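You operate a simulated robot arm through the tools that you are given. There is no shell and no other tool. Be economical: measure what you need, move in short steps, check, and stop when the job is done.

You run a simulated two-armed robot. Do the job below in one go: nothing can be reset, and whatever is moved stays where it is left.

JOB
Correct the winder dial, then wind 3 metres firm on core two.
Fine: judge by core one: loose coil, one mark up; dished coil, one mark down. Zero the counter; the winder lever grips for the wind and ends open. Where these are worked on the way, their far stop is far enough and under half their travel is too little: winder lever.
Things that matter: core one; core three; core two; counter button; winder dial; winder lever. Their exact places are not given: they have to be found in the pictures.

It is judged by the outcome, as a careful person would: the job done as asked, and still so three seconds after it is handed in. It fails if anything else is knocked over, pushed out of place, dropped, spilled or broken.

ROBOT AND FRAMES
Two 7-joint arms with three-finger grippers on one trunk, on a base that drives. Base frame: it is fixed to the floor where the robot stands at the start and does not move with it; the origin is under the middle of the robot, x ahead of it, y to its left, z up. Readings come in mm, degrees, newtons and seconds.
The left shoulder is at the start at [70, 146, 1338], the right one opposite. With the tool pointing down near the work surface each hand reaches from about 100 to 660 mm from the robot's upright axis, wherever it stands, measured 20 degrees to its own side. Places, roughly: counter button [500, 400, 1000]; winder dial [400, 0, 1000]; winder lever [500, 500, 1000]. Payload 2.2 kg a hand.
The TCP of each hand is the grasp point between the finger pads, 28 mm short of the fingertips. In the tool frame z runs along the fingers and y along their closing line. Largest opening 102 mm; the body of the gripper starts 71 mm behind the TCP.
Orientation is that of the tool frame in the base frame, as a unit quaternion [w, x, y, z]. With the fingers straight down and closing along the base's y, the tool's x points along the base's -x, its y along +y and its z along -z.

CONTROLS
- The arms move only by the tool nudge_tool. It takes "left_increments", "right_increments" or both (then of equal length, played together; a hand with none holds still); each is a list of rows, each an object of numbers (a shift or turn left out is 0, a gripper value left out holds the last): "tx", "ty", "tz": the shift along the tool's x, y, z in mm; "rx", "ry", "rz": the turn, a rotation vector about the tool's x, y, z in rad; "hand": the closure in counts, from 0 (fully open) to 255 (shut). In form: [{"tx": .., "ty": .., "tz": .., "rx": .., "ry": .., "rz": .., "hand": ..}, ...]. A call has 1 to 10 rows; each row shifts and turns the commanded pose from where the row before left it, along the tool's axes as they then stand. A row lasts 0.2 s, in which the tool goes at most 50 mm and 8.6 degrees; a call with a longer step from one row to the next is refused whole, and so is a gripper value outside its range. A pose out of reach is approached as far as the arm can. The call stops where the force on the tool passes 40 N (or 10 N more than at its start, if that is more) or the arm is blocked; 0.2 s more then pass. The fingers move at their own pace and stop on an object; they squeeze with about 27 N. The grip force told is the motor's: it shows also when the fingers shut on nothing. Time passes only in rows, and 0.2 s behind the last, so rows that do not move let the fingers close. It gives the time, the measured TCP pose, the force on the tool (base axes), the opening and the grip force at its end, in the units of the frame above (readings bear some noise), with the torque about the TCP (base axes, N m) and any sound that the robot's microphone picked up, and new pictures: "views" is both (left out), scene, wrist or none (wrist: the cameras of the hands that moved).
- Cameras (640 x 400 px; columns grow to the right, rows downward): "scene" is now at [130.9, 10.3, 1550.7]; the picture's right is [0.14, -0.99, -0.00], its down [-0.70, -0.10, -0.70] and it looks along [0.70, 0.10, -0.71] (base axes); focal length 214 px, centre (320, 200). "left" rides on the left gripper at [72, 38, -86] in its tool frame; the picture's right is [-0.47, 0.88, 0.00], its down [-0.60, -0.32, -0.73] and it looks along [-0.65, -0.34, 0.68] (tool axes); focal length 256 px, centre (320, 200). "right" rides on the right gripper at [69, 44, -86] in its tool frame; the picture's right is [-0.53, 0.84, 0.00], its down [-0.58, -0.37, -0.73] and it looks along [-0.62, -0.39, 0.68] (tool axes); focal length 256 px, centre (320, 200).
- lift_body(by): slides the trunk up (or, below 0, down) by that many mm; the arms and the scene camera ride with it, the base frame stays. It gives what a move gives, with no picture.
- roll_base(legs): drives the robot by 1 to 6 legs, each [ahead, left, turn to the left] in mm, mm and degrees, along the robot's own axes; the way and the turn of a leg run together, so that a leg with both is an arc; at most 1500 mm and 180 degrees a leg. The arms and the cameras ride along, it lands a little off, and it stops where it bumps. It gives what a move gives, and a new picture of the scene camera.
- pan_tilt(pan, tilt): turns the head with the scene camera to pan (to the left, within 86 degrees either way) and tilt (down, from -29 to 69), counted from straight ahead of the robot. It gives what a move gives, and a new picture of the scene camera.
- locate(camera, pixels): there is no depth. For up to 12 entries [column, row, z] of the newest picture of that camera ("zoom" is the newest enlarged one), the place [x, y] in the base frame at which the ray of that pixel passes the height z, good to about 2 mm. It takes no simulated time.
- enlarge(camera, box): a new picture of the part [left, top, right, bottom] of that camera's present view, enlarged. It takes no simulated time.
- sign_off(): hands the job in; it is judged then, once.

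Go step by step. Measure first, check grasps and placings, and put right what went wrong. The budget is 80 turns and 260 pictures, counting those below and the enlarged ones. Unless the task says otherwise, let go and move clear before handing in, and close with one line.

The tools are called after "Request:" as name(argument=value, ...) on one line, values as JSON. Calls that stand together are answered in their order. nudge_tool: Moves the arms, as the interface text tells. Its arguments: {"type":"object","properties":{"left_increments":{"type":"array"},"right_increments":{"type":"array"},"views":{"type":"string","enum":["both","scene","wrist","none"]}},"required":[]} The other tools are called the same way: lift_body (by) slides the trunk up or down; roll_base (legs) drives the base; pan_tilt (pan, tilt) turns the head that bears the scene camera; locate (camera, pixels) gives the place at which the rays of pixels pass given heights; enlarge (camera, box) takes an enlarged picture of a part of a camera's view; sign_off () hands the job in.

At the start:

```text
t: 0.0
left_eef_pos: [384.5, 427.9, 1326.1]
left_tcp_rot: [0.0, 0.0, 1.0, 0.0]
left_ft_force: [-0.3, 0.4, -0.1]
left_moment: [-0.01, 0.01, 0.0]
left_width: 102.1
left_grasp_force: 0.0
right_eef_pos: [349.9, 9.2, 1300.9]
right_tcp_rot: [0.0, 0.0, 1.0, -0.001]
right_ft_force: [0.1, 0.4, 0.5]
right_moment: [0.03, -0.01, -0.01]
right_width: 101.9
right_grasp_force: 0.1
trunk travel left (down, up): [-875.0, 65.0]
robot x, y, heading: [-0.5, -0.2, -0.1]
head pan, tilt: [8.0, 45.3]
```

scene: 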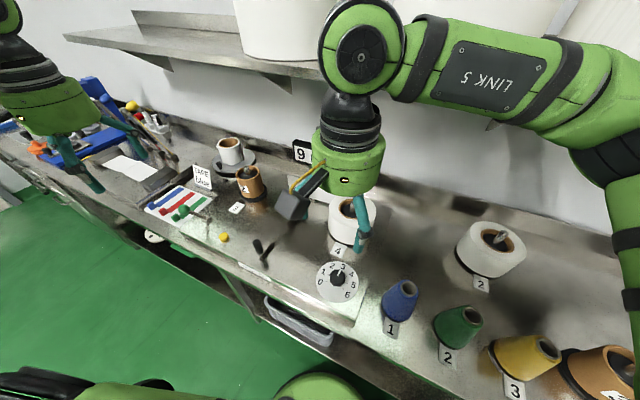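
right: 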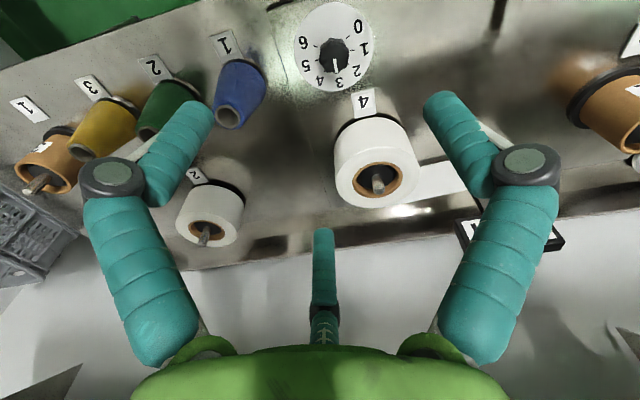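
left: 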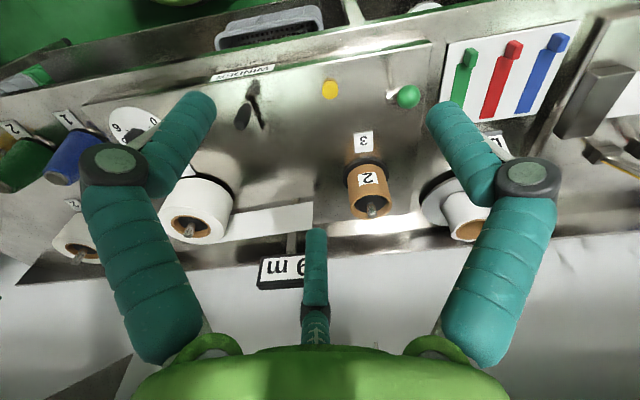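

The pictures show a bench with a dial near scene (337,283), a lever near (262,250), a yellow button near (224,237), coils on spindles and some cards. I'll enlarge these to read them.

Request:
enlarge(camera="scene", box=[140, 120, 300, 220])

Request:
enlarge(camera="scene", box=[200, 200, 400, 325])

Request:
enlarge(camera="scene", box=[420, 200, 640, 400])

Request:
enlarge(camera="left", box=[180, 50, 600, 300])

```text
4.00 times, centred on (220, 170) of scene
```

zoom: 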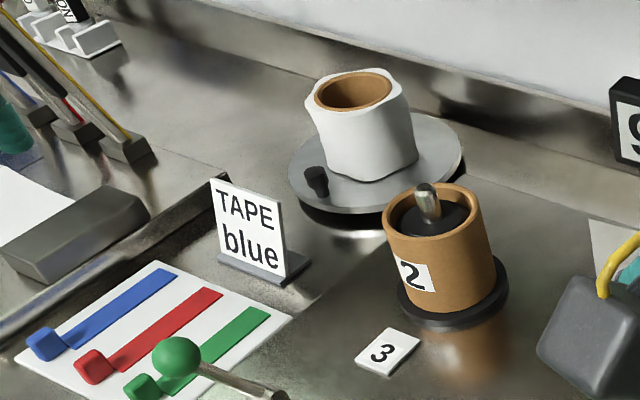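

```text
3.20 times, centred on (300, 262) of scene
```

zoom: 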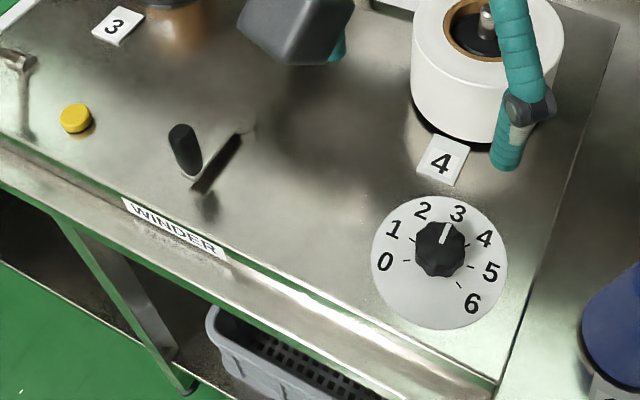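

```text
2.00 times, centred on (530, 300) of scene
```

zoom: 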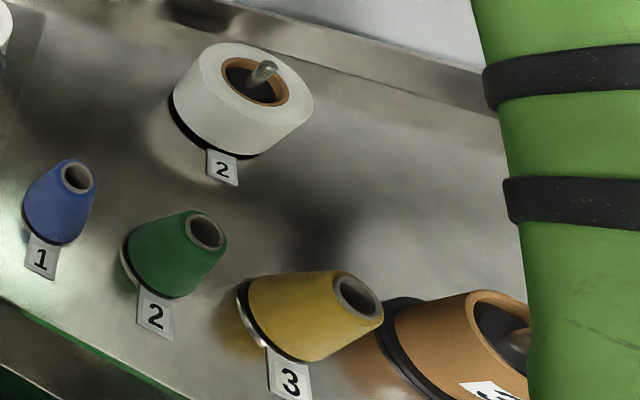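

```text
1.52 times, centred on (390, 175) of left
```

zoom: 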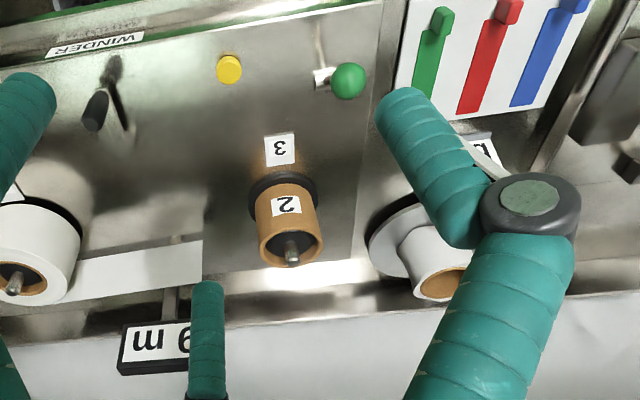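

The brown core with a "2" stands at place 3 and the counter sign reads "9 m". The white coil on the plate at left may be core one, and a green knob beside the panel is still unclear. I'll turn the head left and locate the main points.

Request:
locate(camera="scene", pixels=[[224, 237, 950], [224, 237, 1000], [257, 244, 1000], [257, 244, 950], [337, 278, 1000], [337, 278, 950], [184, 211, 1000], [248, 170, 1000], [248, 170, 1050]])

Request:
locate(camera="left", pixels=[[330, 89, 950], [330, 89, 1000], [243, 115, 1000], [243, 115, 950], [132, 123, 1000], [132, 123, 950], [408, 96, 1000], [370, 205, 1000], [370, 205, 1050]])

Request:
pan_tilt(pan=35, tilt=45)

```text
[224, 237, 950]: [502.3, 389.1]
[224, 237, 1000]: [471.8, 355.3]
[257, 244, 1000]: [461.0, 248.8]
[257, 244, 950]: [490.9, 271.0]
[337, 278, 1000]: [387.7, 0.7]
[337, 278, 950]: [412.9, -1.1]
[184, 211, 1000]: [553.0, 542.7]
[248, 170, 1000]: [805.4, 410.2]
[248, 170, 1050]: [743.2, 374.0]
```

```text
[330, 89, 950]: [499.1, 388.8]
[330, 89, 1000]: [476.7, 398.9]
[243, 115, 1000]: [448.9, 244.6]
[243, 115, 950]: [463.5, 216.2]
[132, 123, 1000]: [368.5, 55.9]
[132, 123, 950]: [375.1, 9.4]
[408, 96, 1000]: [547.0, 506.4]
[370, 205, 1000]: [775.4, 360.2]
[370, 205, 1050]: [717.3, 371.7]
```

```text
t: 0.9
left_eef_pos: [384.0, 429.7, 1326.6]
left_tcp_rot: [0.0, -0.001, 1.0, 0.0]
left_ft_force: [-0.6, -0.2, -0.4]
left_moment: [0.0, -0.01, 0.05]
left_width: 101.9
left_grasp_force: 0.0
right_eef_pos: [350.3, 10.5, 1301.3]
right_tcp_rot: [0.0, 0.0, 1.0, -0.001]
right_ft_force: [0.4, 0.4, 0.2]
right_moment: [0.02, 0.0, 0.03]
right_width: 102.0
right_grasp_force: 0.0
trunk travel left (down, up): [-875.0, 65.0]
robot x, y, heading: [-1.6, -0.3, -0.2]
head pan, tilt: [35.0, 45.0]
```

scene: 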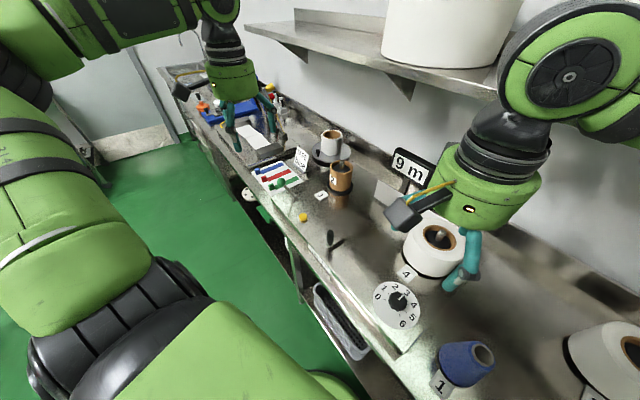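

The green ball triangulates to about (523,503,1040), so it may be the winder lever. The black handle near (455,247) is something else. I'll enlarge for a closer look at both, the coil on the plate and the sign.

Request:
enlarge(camera="scene", box=[245, 110, 405, 210])

Request:
enlarge(camera="scene", box=[240, 180, 440, 305])

Request:
nudge_tool(left_increments=[{"ty": 45, "tx": 20}, {"ty": 45, "tx": 20}, {"ty": 45, "tx": 20, "tz": 20}, {"tz": 45}, {"tz": 45}], views="both")

```text
4.00 times, centred on (325, 160) of scene
```

zoom: 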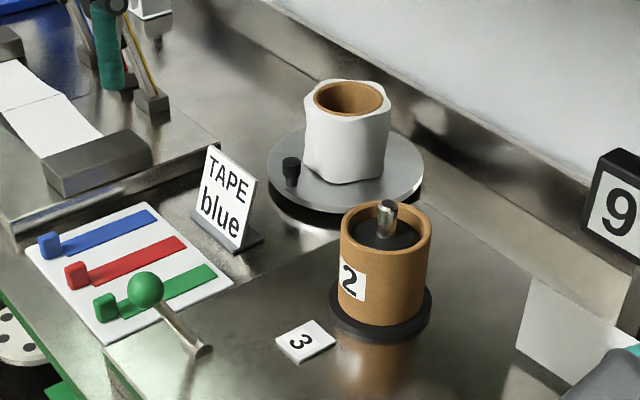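

```text
3.20 times, centred on (340, 242) of scene
```

zoom: 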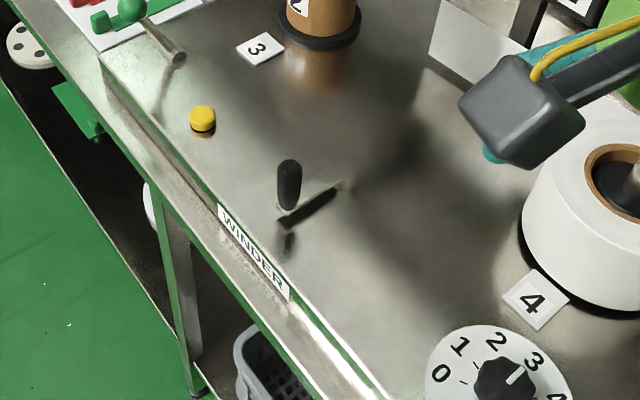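

```text
refused: row 3 steps farther than a row can; nothing moved
```

Step was too long; I'll split it. I'm moving the left hand left and lower to see the green lever and the coil on the plate.

Request:
nudge_tool(left_increments=[{"ty": 45, "tx": 20}, {"ty": 45, "tx": 20}, {"ty": 45, "tx": 20}, {"tz": 45}, {"tz": 45}], views="both")

Request:
enlarge(camera="right", box=[0, 60, 240, 260])

Request:
enlarge(camera="right", box=[300, 70, 520, 240])

```text
t: 2.1
left_eef_pos: [325.4, 565.4, 1235.2]
left_tcp_rot: [0.001, 0.0, 1.0, -0.001]
left_ft_force: [0.3, -0.5, 0.2]
left_moment: [0.0, -0.02, -0.02]
left_width: 102.0
left_grasp_force: 0.1
right_eef_pos: [350.0, 10.3, 1299.8]
right_tcp_rot: [0.001, 0.0, 1.0, 0.001]
right_ft_force: [0.3, -0.2, 0.2]
right_moment: [-0.01, -0.01, -0.01]
right_width: 101.8
right_grasp_force: 0.1
trunk travel left (down, up): [-875.0, 65.0]
robot x, y, heading: [2.3, -1.2, -0.0]
head pan, tilt: [35.0, 45.0]
```

scene: 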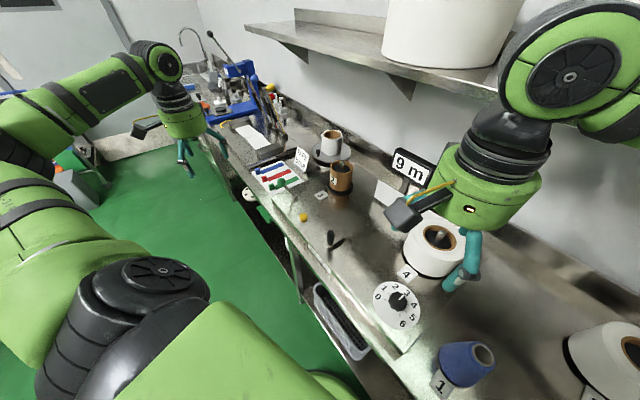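
left: 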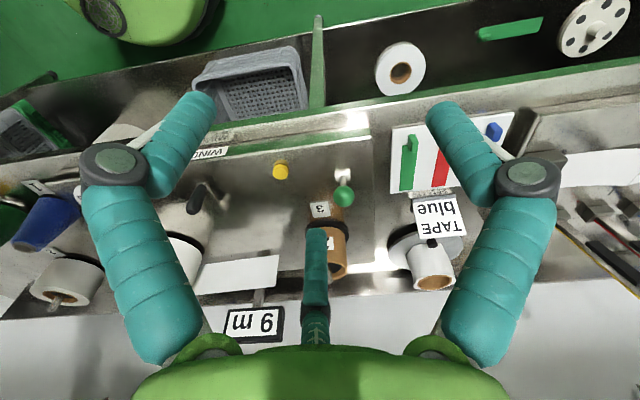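

```text
2.00 times, centred on (120, 160) of right
```

zoom: 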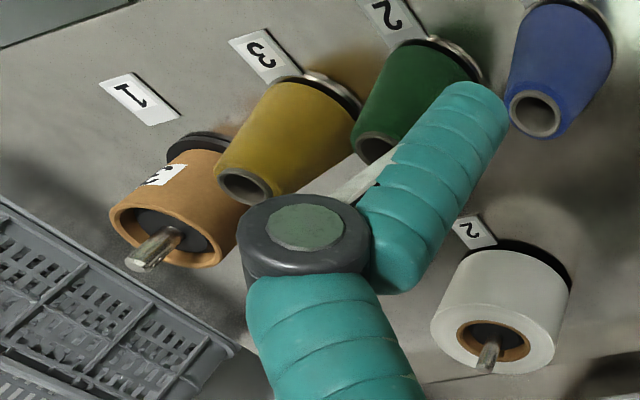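

```text
2.35 times, centred on (410, 155) of right
```

zoom: 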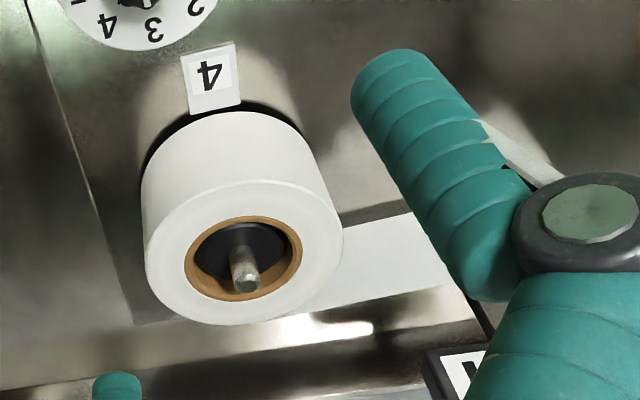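

Peg 4's coil seems to be the supply, and its tape runs left behind the panel. The black handle at left-view (197,200) looks like a crank arm. I'll enlarge the left view and move the right hand toward pegs 1 and 2 to read their labels.

Request:
enlarge(camera="left", box=[170, 120, 370, 345])

Request:
enlarge(camera="left", box=[320, 150, 480, 300])

Request:
nudge_tool(right_increments=[{"ty": -45}, {"ty": -45}, {"ty": -45}, {"ty": -45}, {"tz": 45}, {"tz": 45}], views="both")

```text
1.78 times, centred on (270, 232) of left
```

zoom: 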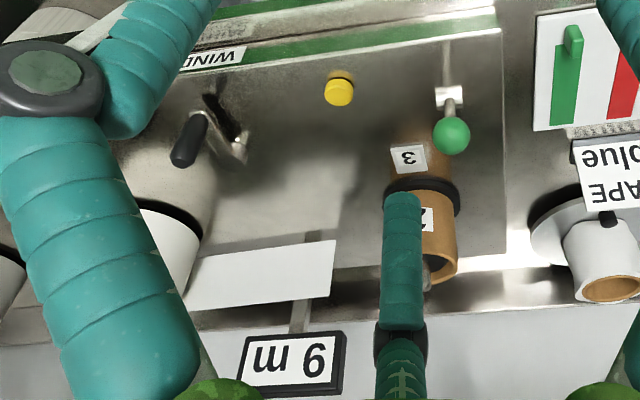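

```text
2.67 times, centred on (400, 225) of left
```

zoom: 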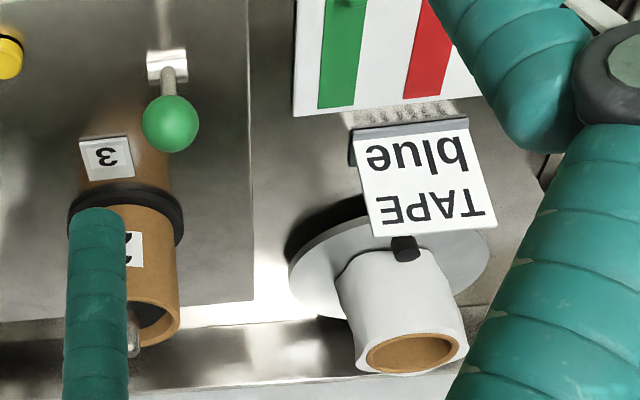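

```text
t: 3.5
left_eef_pos: [326.0, 565.7, 1234.9]
left_tcp_rot: [-0.001, -0.001, 1.0, 0.0]
left_ft_force: [-0.1, 1.3, -1.1]
left_moment: [0.0, 0.02, -0.02]
left_width: 101.8
left_grasp_force: 0.0
right_eef_pos: [349.8, -169.1, 1209.9]
right_tcp_rot: [0.0, 0.0, 1.0, 0.0]
right_ft_force: [0.2, -0.2, 0.8]
right_moment: [-0.01, 0.03, 0.02]
right_width: 101.9
right_grasp_force: 0.0
trunk travel left (down, up): [-875.0, 65.0]
robot x, y, heading: [-0.4, -1.2, 0.2]
head pan, tilt: [35.0, 45.0]
```

scene: 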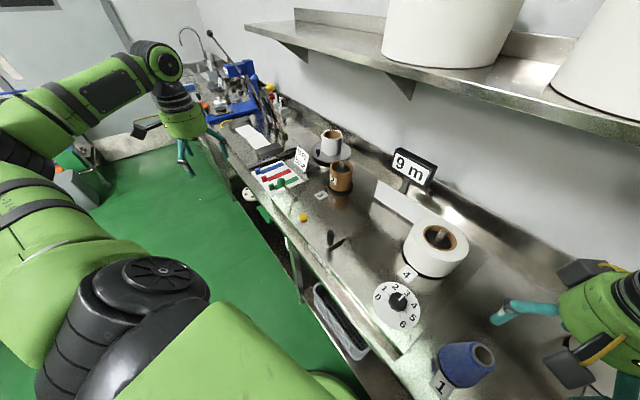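
right: 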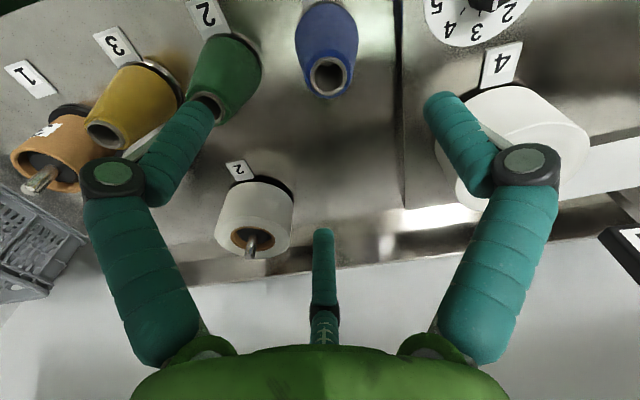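

I'll enlarge the peg 2 coil (254,215), the peg 1 core (48,150) and the peg 4 coil in the right wrist view, and the plate coil in the scene.

Request:
enlarge(camera="right", box=[200, 150, 310, 270])

Request:
enlarge(camera="right", box=[0, 50, 110, 210])

Request:
enlarge(camera="scene", box=[380, 190, 500, 300])

Request:
pan_tilt(pan=-15, tilt=50)

```text
3.33 times, centred on (255, 210) of right
```

zoom: 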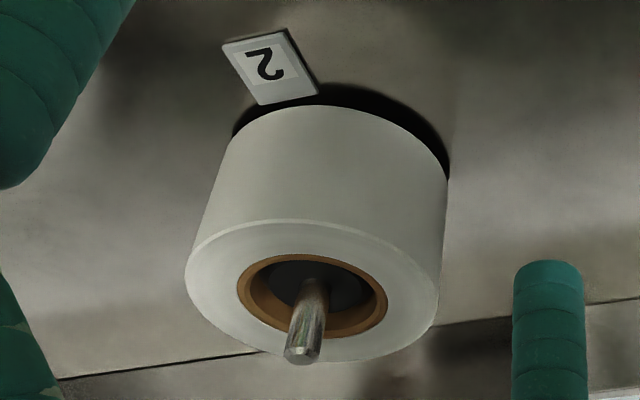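

```text
2.50 times, centred on (55, 130) of right
```

zoom: 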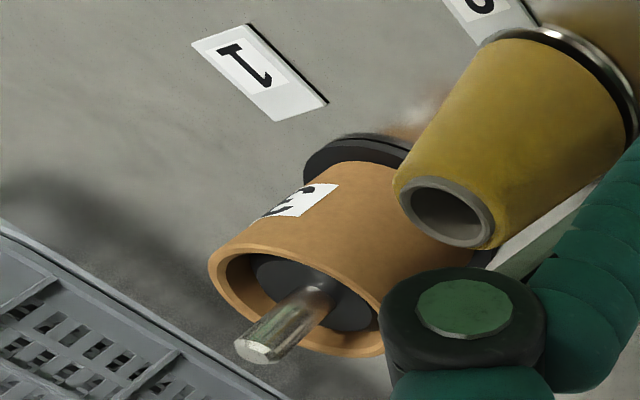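

```text
3.64 times, centred on (440, 245) of scene
```

zoom: 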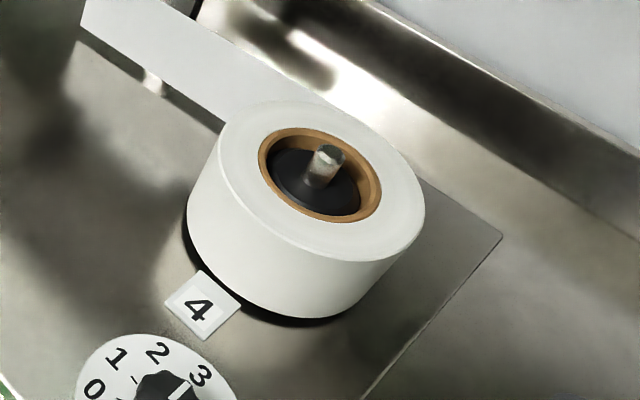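

```text
t: 4.7
left_eef_pos: [324.4, 565.9, 1236.4]
left_tcp_rot: [-0.001, 0.0, 1.0, 0.0]
left_ft_force: [0.1, 0.4, -0.1]
left_moment: [0.0, -0.01, 0.01]
left_width: 102.3
left_grasp_force: 0.0
right_eef_pos: [348.5, -169.0, 1210.0]
right_tcp_rot: [0.0, 0.0, 1.0, 0.0]
right_ft_force: [0.4, 0.3, 1.0]
right_moment: [-0.04, -0.04, -0.02]
right_width: 101.9
right_grasp_force: 0.1
trunk travel left (down, up): [-875.0, 65.0]
robot x, y, heading: [0.4, 0.6, 0.0]
head pan, tilt: [-15.0, 50.0]
```

scene: 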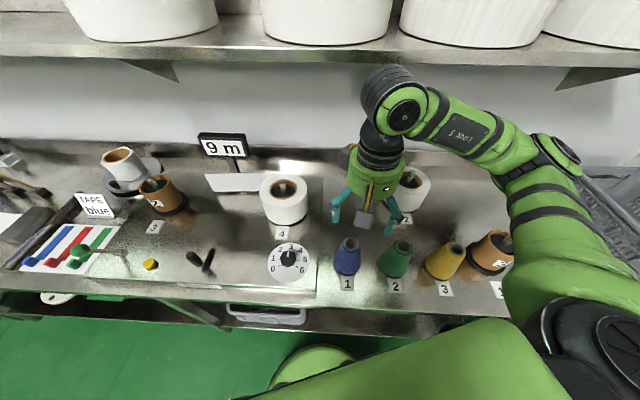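

The bare cores carry 2 (peg 3) and 3 (peg 1). The white coil on the turntable, whose outline is wavy, is therefore core one. I'll bring the left hand nearer to inspect the crank-like handle, button and dial.

Request:
nudge_tool(left_increments=[{"ty": -45}, {"ty": -45}, {"ty": -45}, {"ty": -45}, {"ty": -35, "tz": 20}, {"tz": 45}, {"tz": 45}], views="both")

Request:
enlarge(camera="scene", box=[130, 220, 330, 310])

Request:
enlarge(camera="scene", box=[15, 130, 215, 280])

```text
t: 6.3
left_eef_pos: [325.5, 349.5, 1124.5]
left_tcp_rot: [0.0, 0.0, 1.0, 0.0]
left_ft_force: [-0.5, 0.3, -0.2]
left_moment: [-0.03, 0.0, -0.01]
left_width: 101.9
left_grasp_force: 0.0
right_eef_pos: [348.2, -168.7, 1209.8]
right_tcp_rot: [0.0, 0.0, 1.0, 0.0]
right_ft_force: [-0.2, -0.4, 0.3]
right_moment: [-0.01, -0.02, 0.0]
right_width: 101.7
right_grasp_force: 0.0
trunk travel left (down, up): [-875.0, 65.0]
robot x, y, heading: [0.6, -1.6, 0.1]
head pan, tilt: [-15.0, 50.0]
```

scene: 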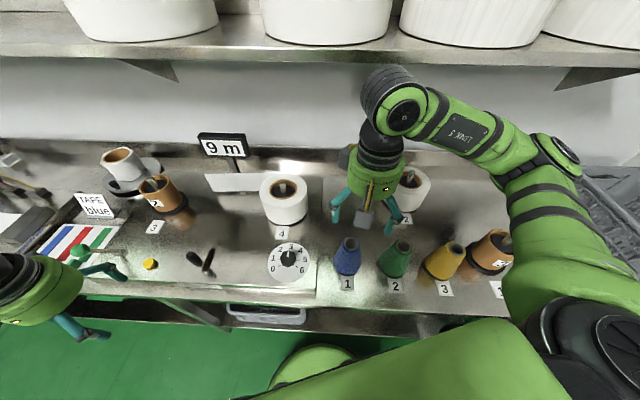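
left: 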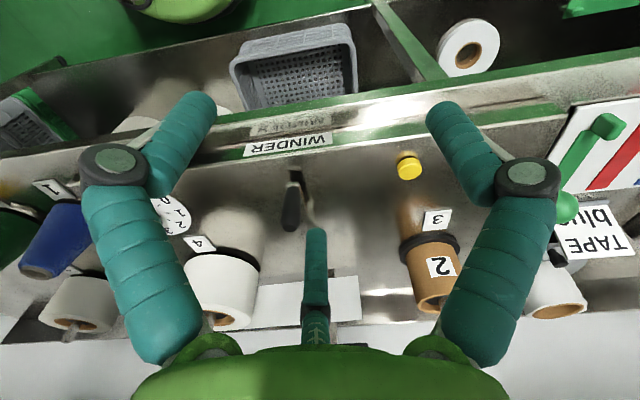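

```text
3.20 times, centred on (230, 265) of scene
```

zoom: 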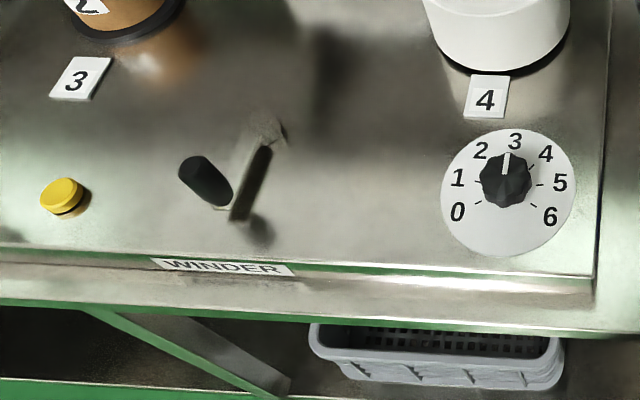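

```text
2.67 times, centred on (115, 205) of scene
```

zoom: 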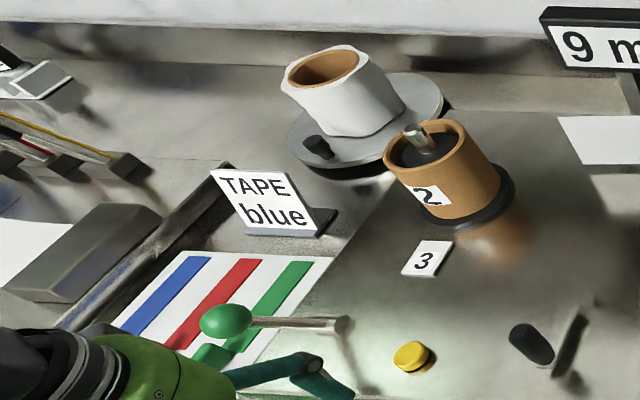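

The dial reads 3. The turntable coil looks wavy, so loose. I'll measure the crank and other points with both cameras.

Request:
enlarge(camera="left", box=[250, 130, 450, 255])

Request:
locate(camera="scene", pixels=[[214.4, 262, 950], [203, 291, 950], [199, 285, 980], [192, 255, 1000], [288.5, 279, 950], [289, 271, 950], [149, 264, 950], [290, 256, 945], [83, 250, 1040], [142, 253, 950]])

```text
3.20 times, centred on (350, 192) of left
```

zoom: 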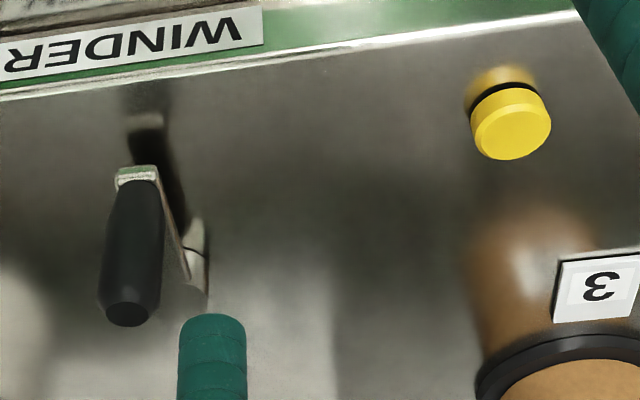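

```text
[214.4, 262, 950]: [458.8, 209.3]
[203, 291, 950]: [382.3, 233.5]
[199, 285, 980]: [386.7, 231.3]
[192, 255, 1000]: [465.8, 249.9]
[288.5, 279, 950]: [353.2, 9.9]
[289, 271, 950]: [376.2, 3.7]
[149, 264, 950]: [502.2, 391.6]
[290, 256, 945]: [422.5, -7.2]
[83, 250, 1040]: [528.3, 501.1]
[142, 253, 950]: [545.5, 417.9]
```

I'll redo the location with correctly converted pixels from both views.

Request:
locate(camera="scene", pixels=[[191, 254, 1000], [191, 254, 1020], [199.4, 266.6, 960], [199.4, 266.6, 980], [214.4, 243, 950], [214.4, 243, 970], [287.8, 258, 950], [287.8, 258, 970], [148.7, 262, 950], [148.7, 262, 970], [83, 250, 1020], [83, 250, 1050]])

Request:
locate(camera="left", pixels=[[289.7, 227, 1000], [289.7, 227, 1020], [293.1, 184, 960], [293.1, 184, 980], [311, 207.6, 950], [311, 207.6, 970], [410, 168.6, 950], [410, 168.6, 970], [410, 168.6, 990]])

```text
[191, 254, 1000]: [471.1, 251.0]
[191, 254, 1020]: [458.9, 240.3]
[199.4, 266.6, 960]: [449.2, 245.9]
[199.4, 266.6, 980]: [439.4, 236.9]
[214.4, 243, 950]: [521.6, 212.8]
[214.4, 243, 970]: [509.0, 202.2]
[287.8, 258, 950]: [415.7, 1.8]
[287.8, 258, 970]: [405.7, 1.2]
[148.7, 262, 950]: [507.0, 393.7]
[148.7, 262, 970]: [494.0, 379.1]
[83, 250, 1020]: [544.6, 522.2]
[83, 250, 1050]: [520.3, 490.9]
```

```text
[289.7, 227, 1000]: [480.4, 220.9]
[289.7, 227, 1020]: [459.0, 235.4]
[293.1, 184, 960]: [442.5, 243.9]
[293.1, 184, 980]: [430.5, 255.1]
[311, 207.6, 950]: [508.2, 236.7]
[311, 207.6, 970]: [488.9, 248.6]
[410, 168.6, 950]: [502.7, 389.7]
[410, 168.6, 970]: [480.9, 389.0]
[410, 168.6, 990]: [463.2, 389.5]
```

Handle tip is at about (459,238,1020), its base at (447,244,962) and the pivot near (525,224,935). I'll move the left hand in for a closer look before touching it.

Request:
nudge_tool(left_increments=[{"ty": -45, "tx": 0}, {"ty": -10, "tx": -20, "tz": 30}, {"tz": 30}], views="wrist")

Request:
enlarge(camera="left", box=[230, 110, 430, 235])

Request:
enlarge(camera="scene", box=[170, 225, 250, 285])

```text
t: 7.1
left_eef_pos: [344.0, 295.3, 1064.0]
left_tcp_rot: [0.001, 0.0, 1.0, 0.0]
left_ft_force: [-0.6, 0.3, -0.6]
left_moment: [-0.02, -0.04, 0.02]
left_width: 101.8
left_grasp_force: 0.1
right_eef_pos: [348.3, -167.9, 1211.2]
right_tcp_rot: [0.0, 0.0, 1.0, 0.0]
right_ft_force: [0.2, 0.3, -0.4]
right_moment: [-0.01, 0.01, 0.03]
right_width: 101.9
right_grasp_force: 0.0
trunk travel left (down, up): [-875.0, 65.0]
robot x, y, heading: [0.2, 3.0, 0.0]
head pan, tilt: [-15.0, 50.0]
```

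left: 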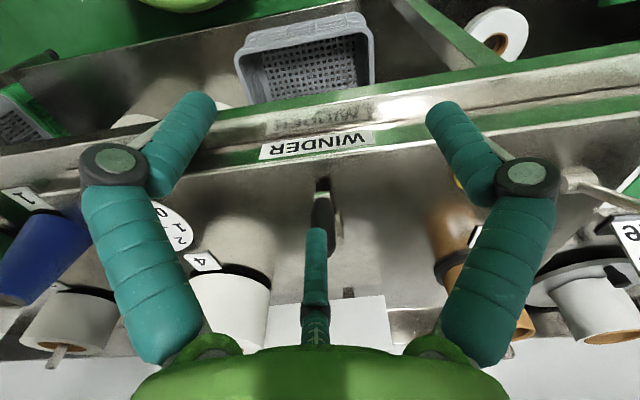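

```text
3.20 times, centred on (330, 172) of left
```

zoom: 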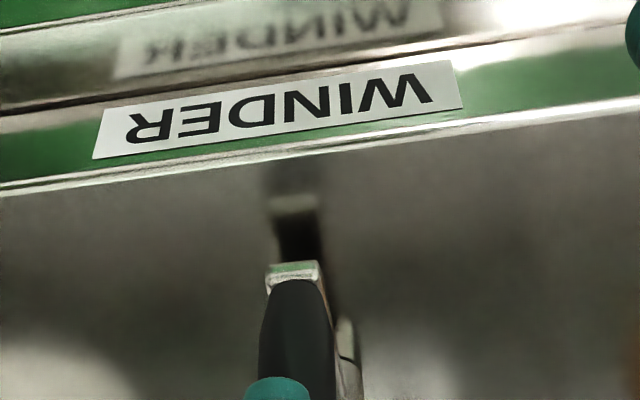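

```text
6.67 times, centred on (210, 255) of scene
```

zoom: 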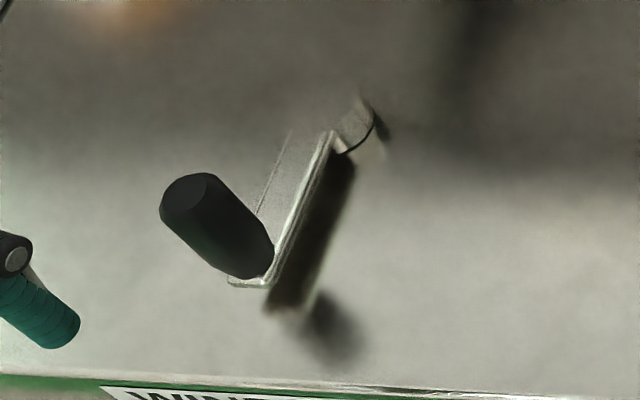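

It's a crank: a hub near (524,221), a horizontal arm and an upright black handle. I'll start with the dial, bringing the right hand near it and backing the left hand away.

Request:
nudge_tool(right_increments=[{"ty": 45}, {"ty": 45}, {"ty": 45}, {"ty": 45, "tx": 10}, {"ty": 40, "tz": 20}, {"tz": 40}, {"tz": 40}], left_increments=[{"ty": 45}, {"ty": 45}, {"ty": 45}, {"ty": 20}, {}, {}, {}], views="both")

Request:
enlarge(camera="right", box=[200, 80, 440, 240])

Request:
enlarge(camera="scene", box=[248, 230, 328, 290])

```text
t: 8.7
left_eef_pos: [345.1, 449.8, 1065.3]
left_tcp_rot: [0.0, 0.0, 1.0, 0.0]
left_ft_force: [0.2, -0.9, 0.0]
left_moment: [-0.02, -0.03, 0.03]
left_width: 102.1
left_grasp_force: 0.1
right_eef_pos: [340.6, 51.3, 1109.9]
right_tcp_rot: [0.0, 0.0, 1.0, 0.001]
right_ft_force: [0.1, -1.6, 0.6]
right_moment: [-0.01, -0.03, 0.01]
right_width: 102.0
right_grasp_force: 0.2
trunk travel left (down, up): [-875.0, 65.0]
robot x, y, heading: [-0.7, -1.2, 0.0]
head pan, tilt: [-15.0, 50.0]
```

scene: 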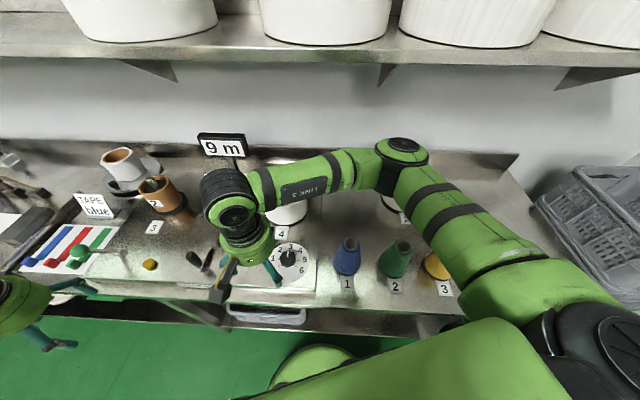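
right: 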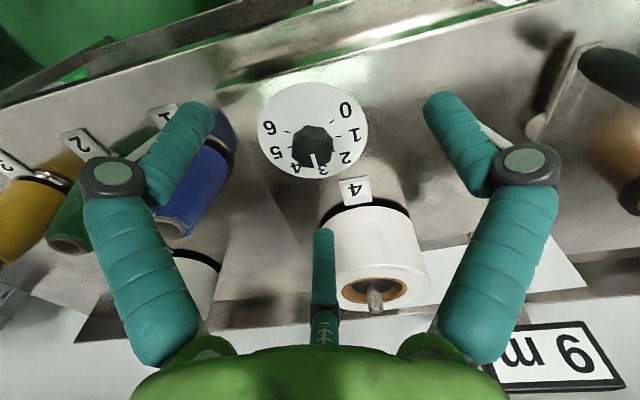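
left: 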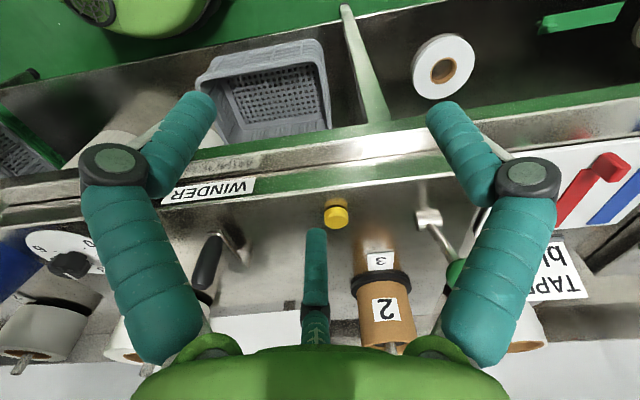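

```text
2.50 times, centred on (320, 160) of right
```

zoom: 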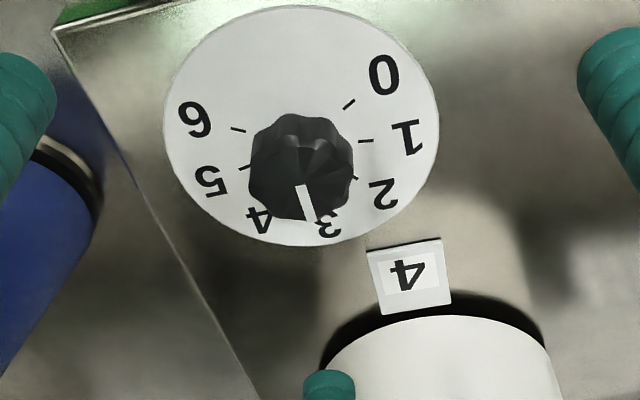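

```text
6.67 times, centred on (288, 260) of scene
```

zoom: 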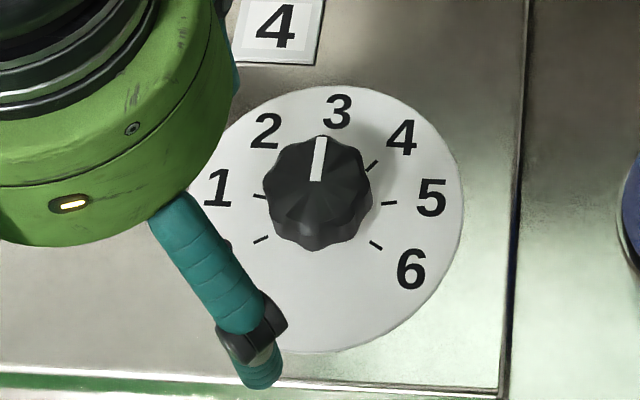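

I'll locate the dial's ticks and knob from both views to get its centre, height and mark angles.

Request:
locate(camera="zoom", pixels=[[261, 239, 935], [259, 196, 935], [371, 165, 935], [389, 203, 935], [375, 245, 935], [375, 245, 945], [322, 137, 965], [316, 181, 965], [322, 137, 960], [316, 181, 960], [316, 181, 955]])

Request:
locate(camera="right", pixels=[[331.6, 121.6, 935], [338.4, 136.4, 935], [290, 146.8, 935], [287.6, 131.6, 935], [287.6, 131.6, 945], [316, 169, 965], [313, 154, 965], [316, 169, 960], [313, 154, 960], [313, 154, 955]])

```text
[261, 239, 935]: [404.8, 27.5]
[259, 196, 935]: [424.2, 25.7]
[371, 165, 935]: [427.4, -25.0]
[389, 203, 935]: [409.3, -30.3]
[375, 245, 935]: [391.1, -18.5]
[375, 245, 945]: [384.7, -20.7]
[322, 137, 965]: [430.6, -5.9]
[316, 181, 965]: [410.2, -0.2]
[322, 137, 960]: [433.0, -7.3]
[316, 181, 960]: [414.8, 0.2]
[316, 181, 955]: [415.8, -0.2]
```

```text
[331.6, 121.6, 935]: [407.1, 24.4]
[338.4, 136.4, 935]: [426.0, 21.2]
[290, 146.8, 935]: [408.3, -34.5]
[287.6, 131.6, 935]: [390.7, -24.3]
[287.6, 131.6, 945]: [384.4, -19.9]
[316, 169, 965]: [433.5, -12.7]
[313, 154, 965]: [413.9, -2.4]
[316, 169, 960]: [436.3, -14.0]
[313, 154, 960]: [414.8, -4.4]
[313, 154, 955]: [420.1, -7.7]
```

The panel sits at z≈943, the dial centre is at (407,-1) and the marks are 40° apart, increasing clockwise; the pointer is on 3. I'll bring the right hand over the knob.

Request:
nudge_tool(right_increments=[{"tx": -33, "ty": -26}, {"tx": -33.5, "ty": -26.3}, {"tz": 45}, {"tz": 45}, {}], views="both")

Request:
enlarge(camera="scene", box=[240, 200, 340, 300])

```text
t: 9.9
left_eef_pos: [343.3, 446.9, 1066.6]
left_tcp_rot: [0.0, -0.001, 1.0, 0.0]
left_ft_force: [-0.7, -0.8, 0.7]
left_moment: [0.02, -0.02, 0.04]
left_width: 101.9
left_grasp_force: 0.0
right_eef_pos: [406.6, 0.6, 1019.4]
right_tcp_rot: [0.0, 0.0, 1.0, 0.001]
right_ft_force: [-0.7, 0.9, -0.2]
right_moment: [0.05, -0.02, -0.01]
right_width: 102.0
right_grasp_force: 0.1
trunk travel left (down, up): [-875.0, 65.0]
robot x, y, heading: [-0.9, -0.7, 0.1]
head pan, tilt: [-15.0, 50.0]
```

scene: 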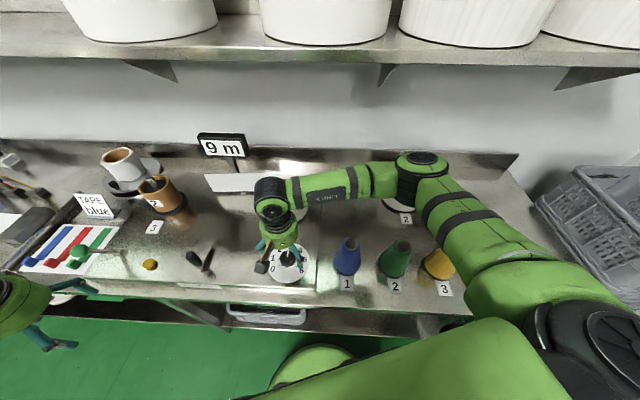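
right: 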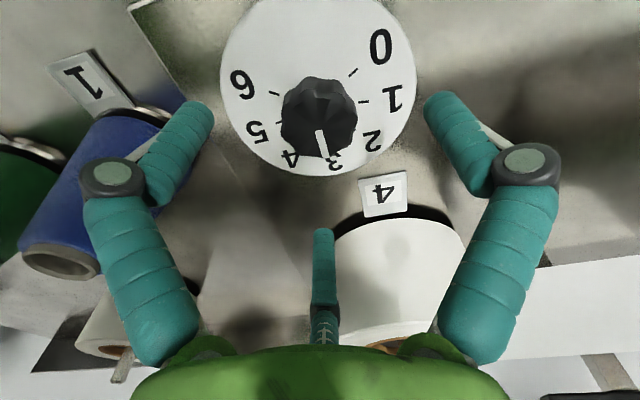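

```text
4.00 times, centred on (290, 250) of scene
```

zoom: 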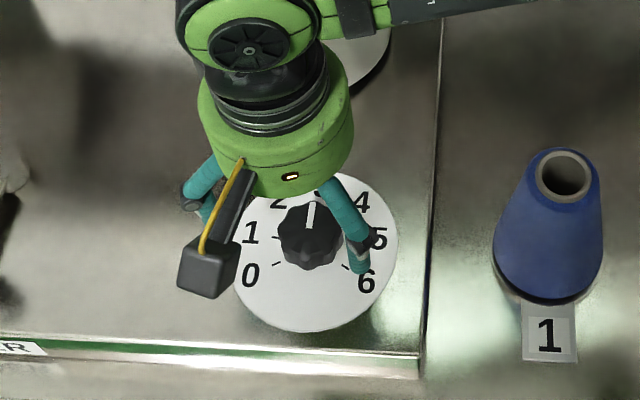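

The knob sits between the fingers. I'll lower by 43 mm, close, and check before turning.

Request:
nudge_tool(right_increments=[{"tz": 25}, {"tz": 18}, {"hand": 255}, {}, {}], views="wrist")

Request:
enlarge(camera="right", box=[180, 0, 460, 180])

```text
t: 11.1
left_eef_pos: [342.4, 449.4, 1066.1]
left_tcp_rot: [0.001, -0.001, 1.0, 0.0]
left_ft_force: [0.0, 0.9, -0.4]
left_moment: [0.02, 0.01, 0.0]
left_width: 102.0
left_grasp_force: 0.1
right_eef_pos: [405.7, 0.9, 976.8]
right_tcp_rot: [0.0, -0.001, 1.0, 0.001]
right_ft_force: [-4.5, 0.4, 0.0]
right_moment: [0.38, 0.38, -0.04]
right_width: 42.2
right_grasp_force: 44.9
trunk travel left (down, up): [-875.0, 65.0]
robot x, y, heading: [-0.5, 0.1, 0.1]
head pan, tilt: [-15.0, 50.0]
```

right: 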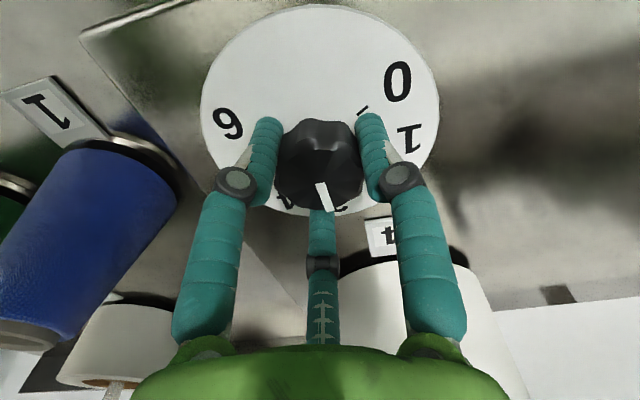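

```text
2.22 times, centred on (320, 90) of right
```

zoom: 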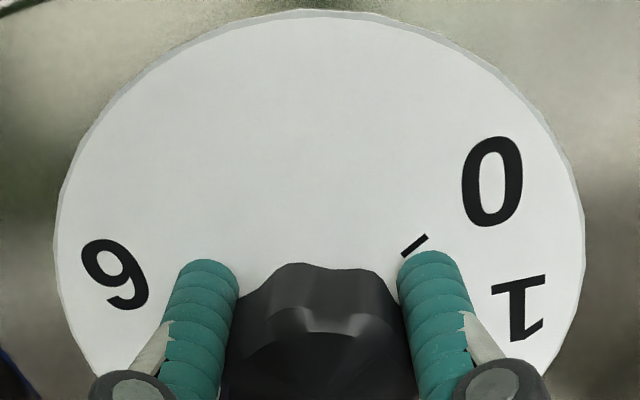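

The knob is gripped at 42 mm. I'll turn clockwise (seen from above) by 40°, which is +z about the tool.

Request:
nudge_tool(right_increments=[{"rz": 0.14}, {"rz": 0.14}, {"rz": 0.14}, {"rz": 0.14}, {"rz": 0.138}, {}], views="both")

Request:
enlarge(camera="scene", box=[240, 220, 330, 295])

```text
t: 12.5
left_eef_pos: [343.9, 451.6, 1065.4]
left_tcp_rot: [0.001, -0.002, 1.0, -0.001]
left_ft_force: [1.0, -0.5, 0.9]
left_moment: [0.0, 0.0, 0.02]
left_width: 102.0
left_grasp_force: 0.1
right_eef_pos: [405.7, 0.1, 977.2]
right_tcp_rot: [0.0, 0.341, 0.94, 0.0]
right_ft_force: [-6.6, 5.5, -11.4]
right_moment: [0.79, -0.55, -0.01]
right_width: 42.1
right_grasp_force: 44.7
trunk travel left (down, up): [-875.0, 65.0]
robot x, y, heading: [-2.0, -2.2, -0.0]
head pan, tilt: [-15.0, 50.0]
```

scene: 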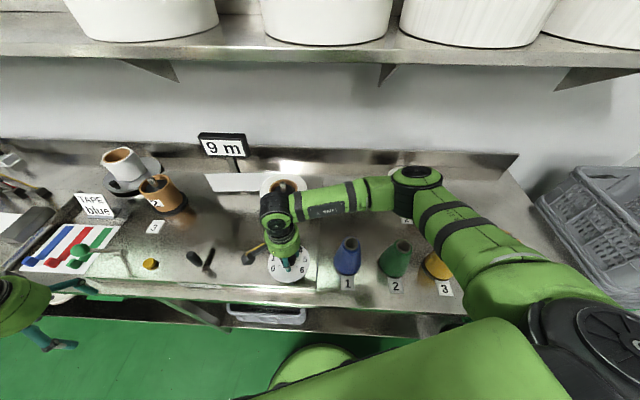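
right: 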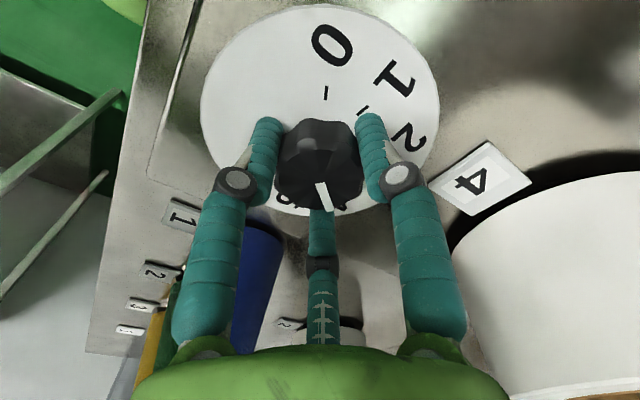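

```text
5.33 times, centred on (285, 258) of scene
```

zoom: 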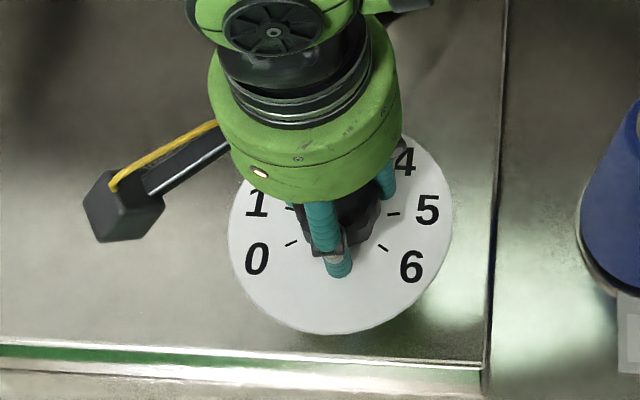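

The knob followed the hand. I'll release, lift and turn back, then check the pointer.

Request:
nudge_tool(right_increments=[{"hand": 0}, {}, {"tz": -40}, {"tz": -45}, {"tz": -45, "rz": -0.14}, {"tx": 45, "rz": -0.14}, {"rz": -0.14}, {"rz": -0.14}, {"rz": -0.138}], views="none")

Request:
enlarge(camera="scene", box=[240, 220, 330, 295])

Request:
enlarge(camera="right", box=[160, 0, 480, 200])

```text
t: 14.5
left_eef_pos: [344.0, 450.1, 1065.9]
left_tcp_rot: [0.001, -0.001, 1.0, 0.0]
left_ft_force: [0.4, -0.8, 0.8]
left_moment: [-0.03, -0.02, 0.0]
left_width: 102.1
left_grasp_force: 0.1
right_eef_pos: [367.0, 22.0, 1106.7]
right_tcp_rot: [-0.001, -0.001, 1.0, 0.0]
right_ft_force: [-1.1, 0.5, 0.3]
right_moment: [-0.02, -0.01, 0.03]
right_width: 102.2
right_grasp_force: 0.1
trunk travel left (down, up): [-875.0, 65.0]
robot x, y, heading: [-0.7, -0.8, 0.3]
head pan, tilt: [-15.0, 50.0]
```

```text
5.33 times, centred on (285, 258) of scene
```

zoom: 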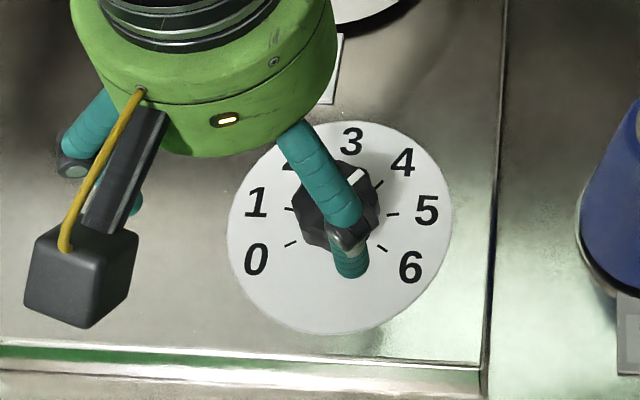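

```text
2.00 times, centred on (320, 100) of right
```

zoom: 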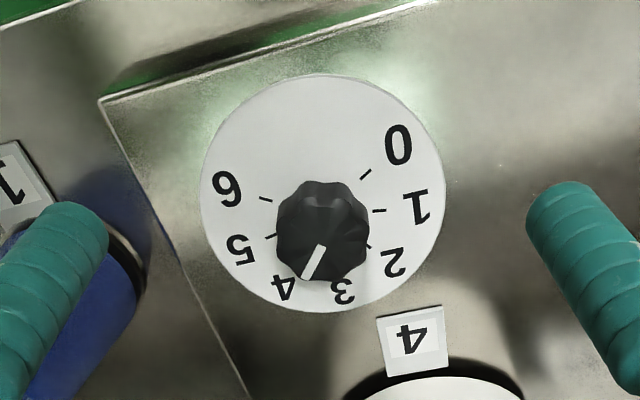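

I'll measure the pointer's angle from this right view.

Request:
locate(camera="right", pixels=[[321, 123.5, 965], [313.5, 138.5, 965]])

Request:
nudge_tool(right_increments=[{"ty": -45, "tx": 20, "tz": -20}, {"ty": -45, "tz": -20}, {"ty": -45, "tz": -20}, {"ty": -45}, {"ty": -45}], left_increments=[{"ty": 45}, {"ty": 45}, {}, {}, {}], views="both")

Request:
enlarge(camera="scene", box=[248, 230, 328, 290])

```text
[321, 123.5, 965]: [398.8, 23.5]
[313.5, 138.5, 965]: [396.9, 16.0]
```

```text
refused: row 1 steps farther than a row can; nothing moved
```

```text
6.67 times, centred on (288, 260) of scene
```

zoom: 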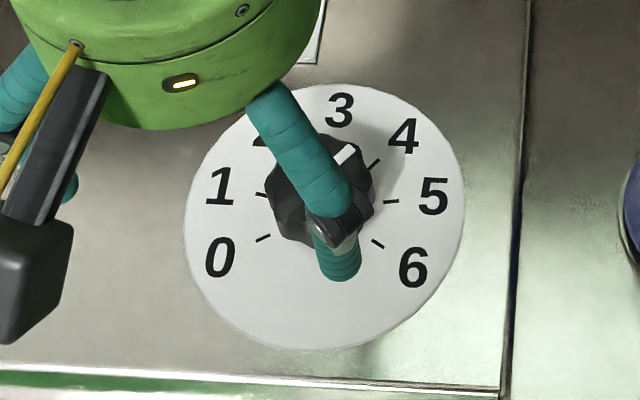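

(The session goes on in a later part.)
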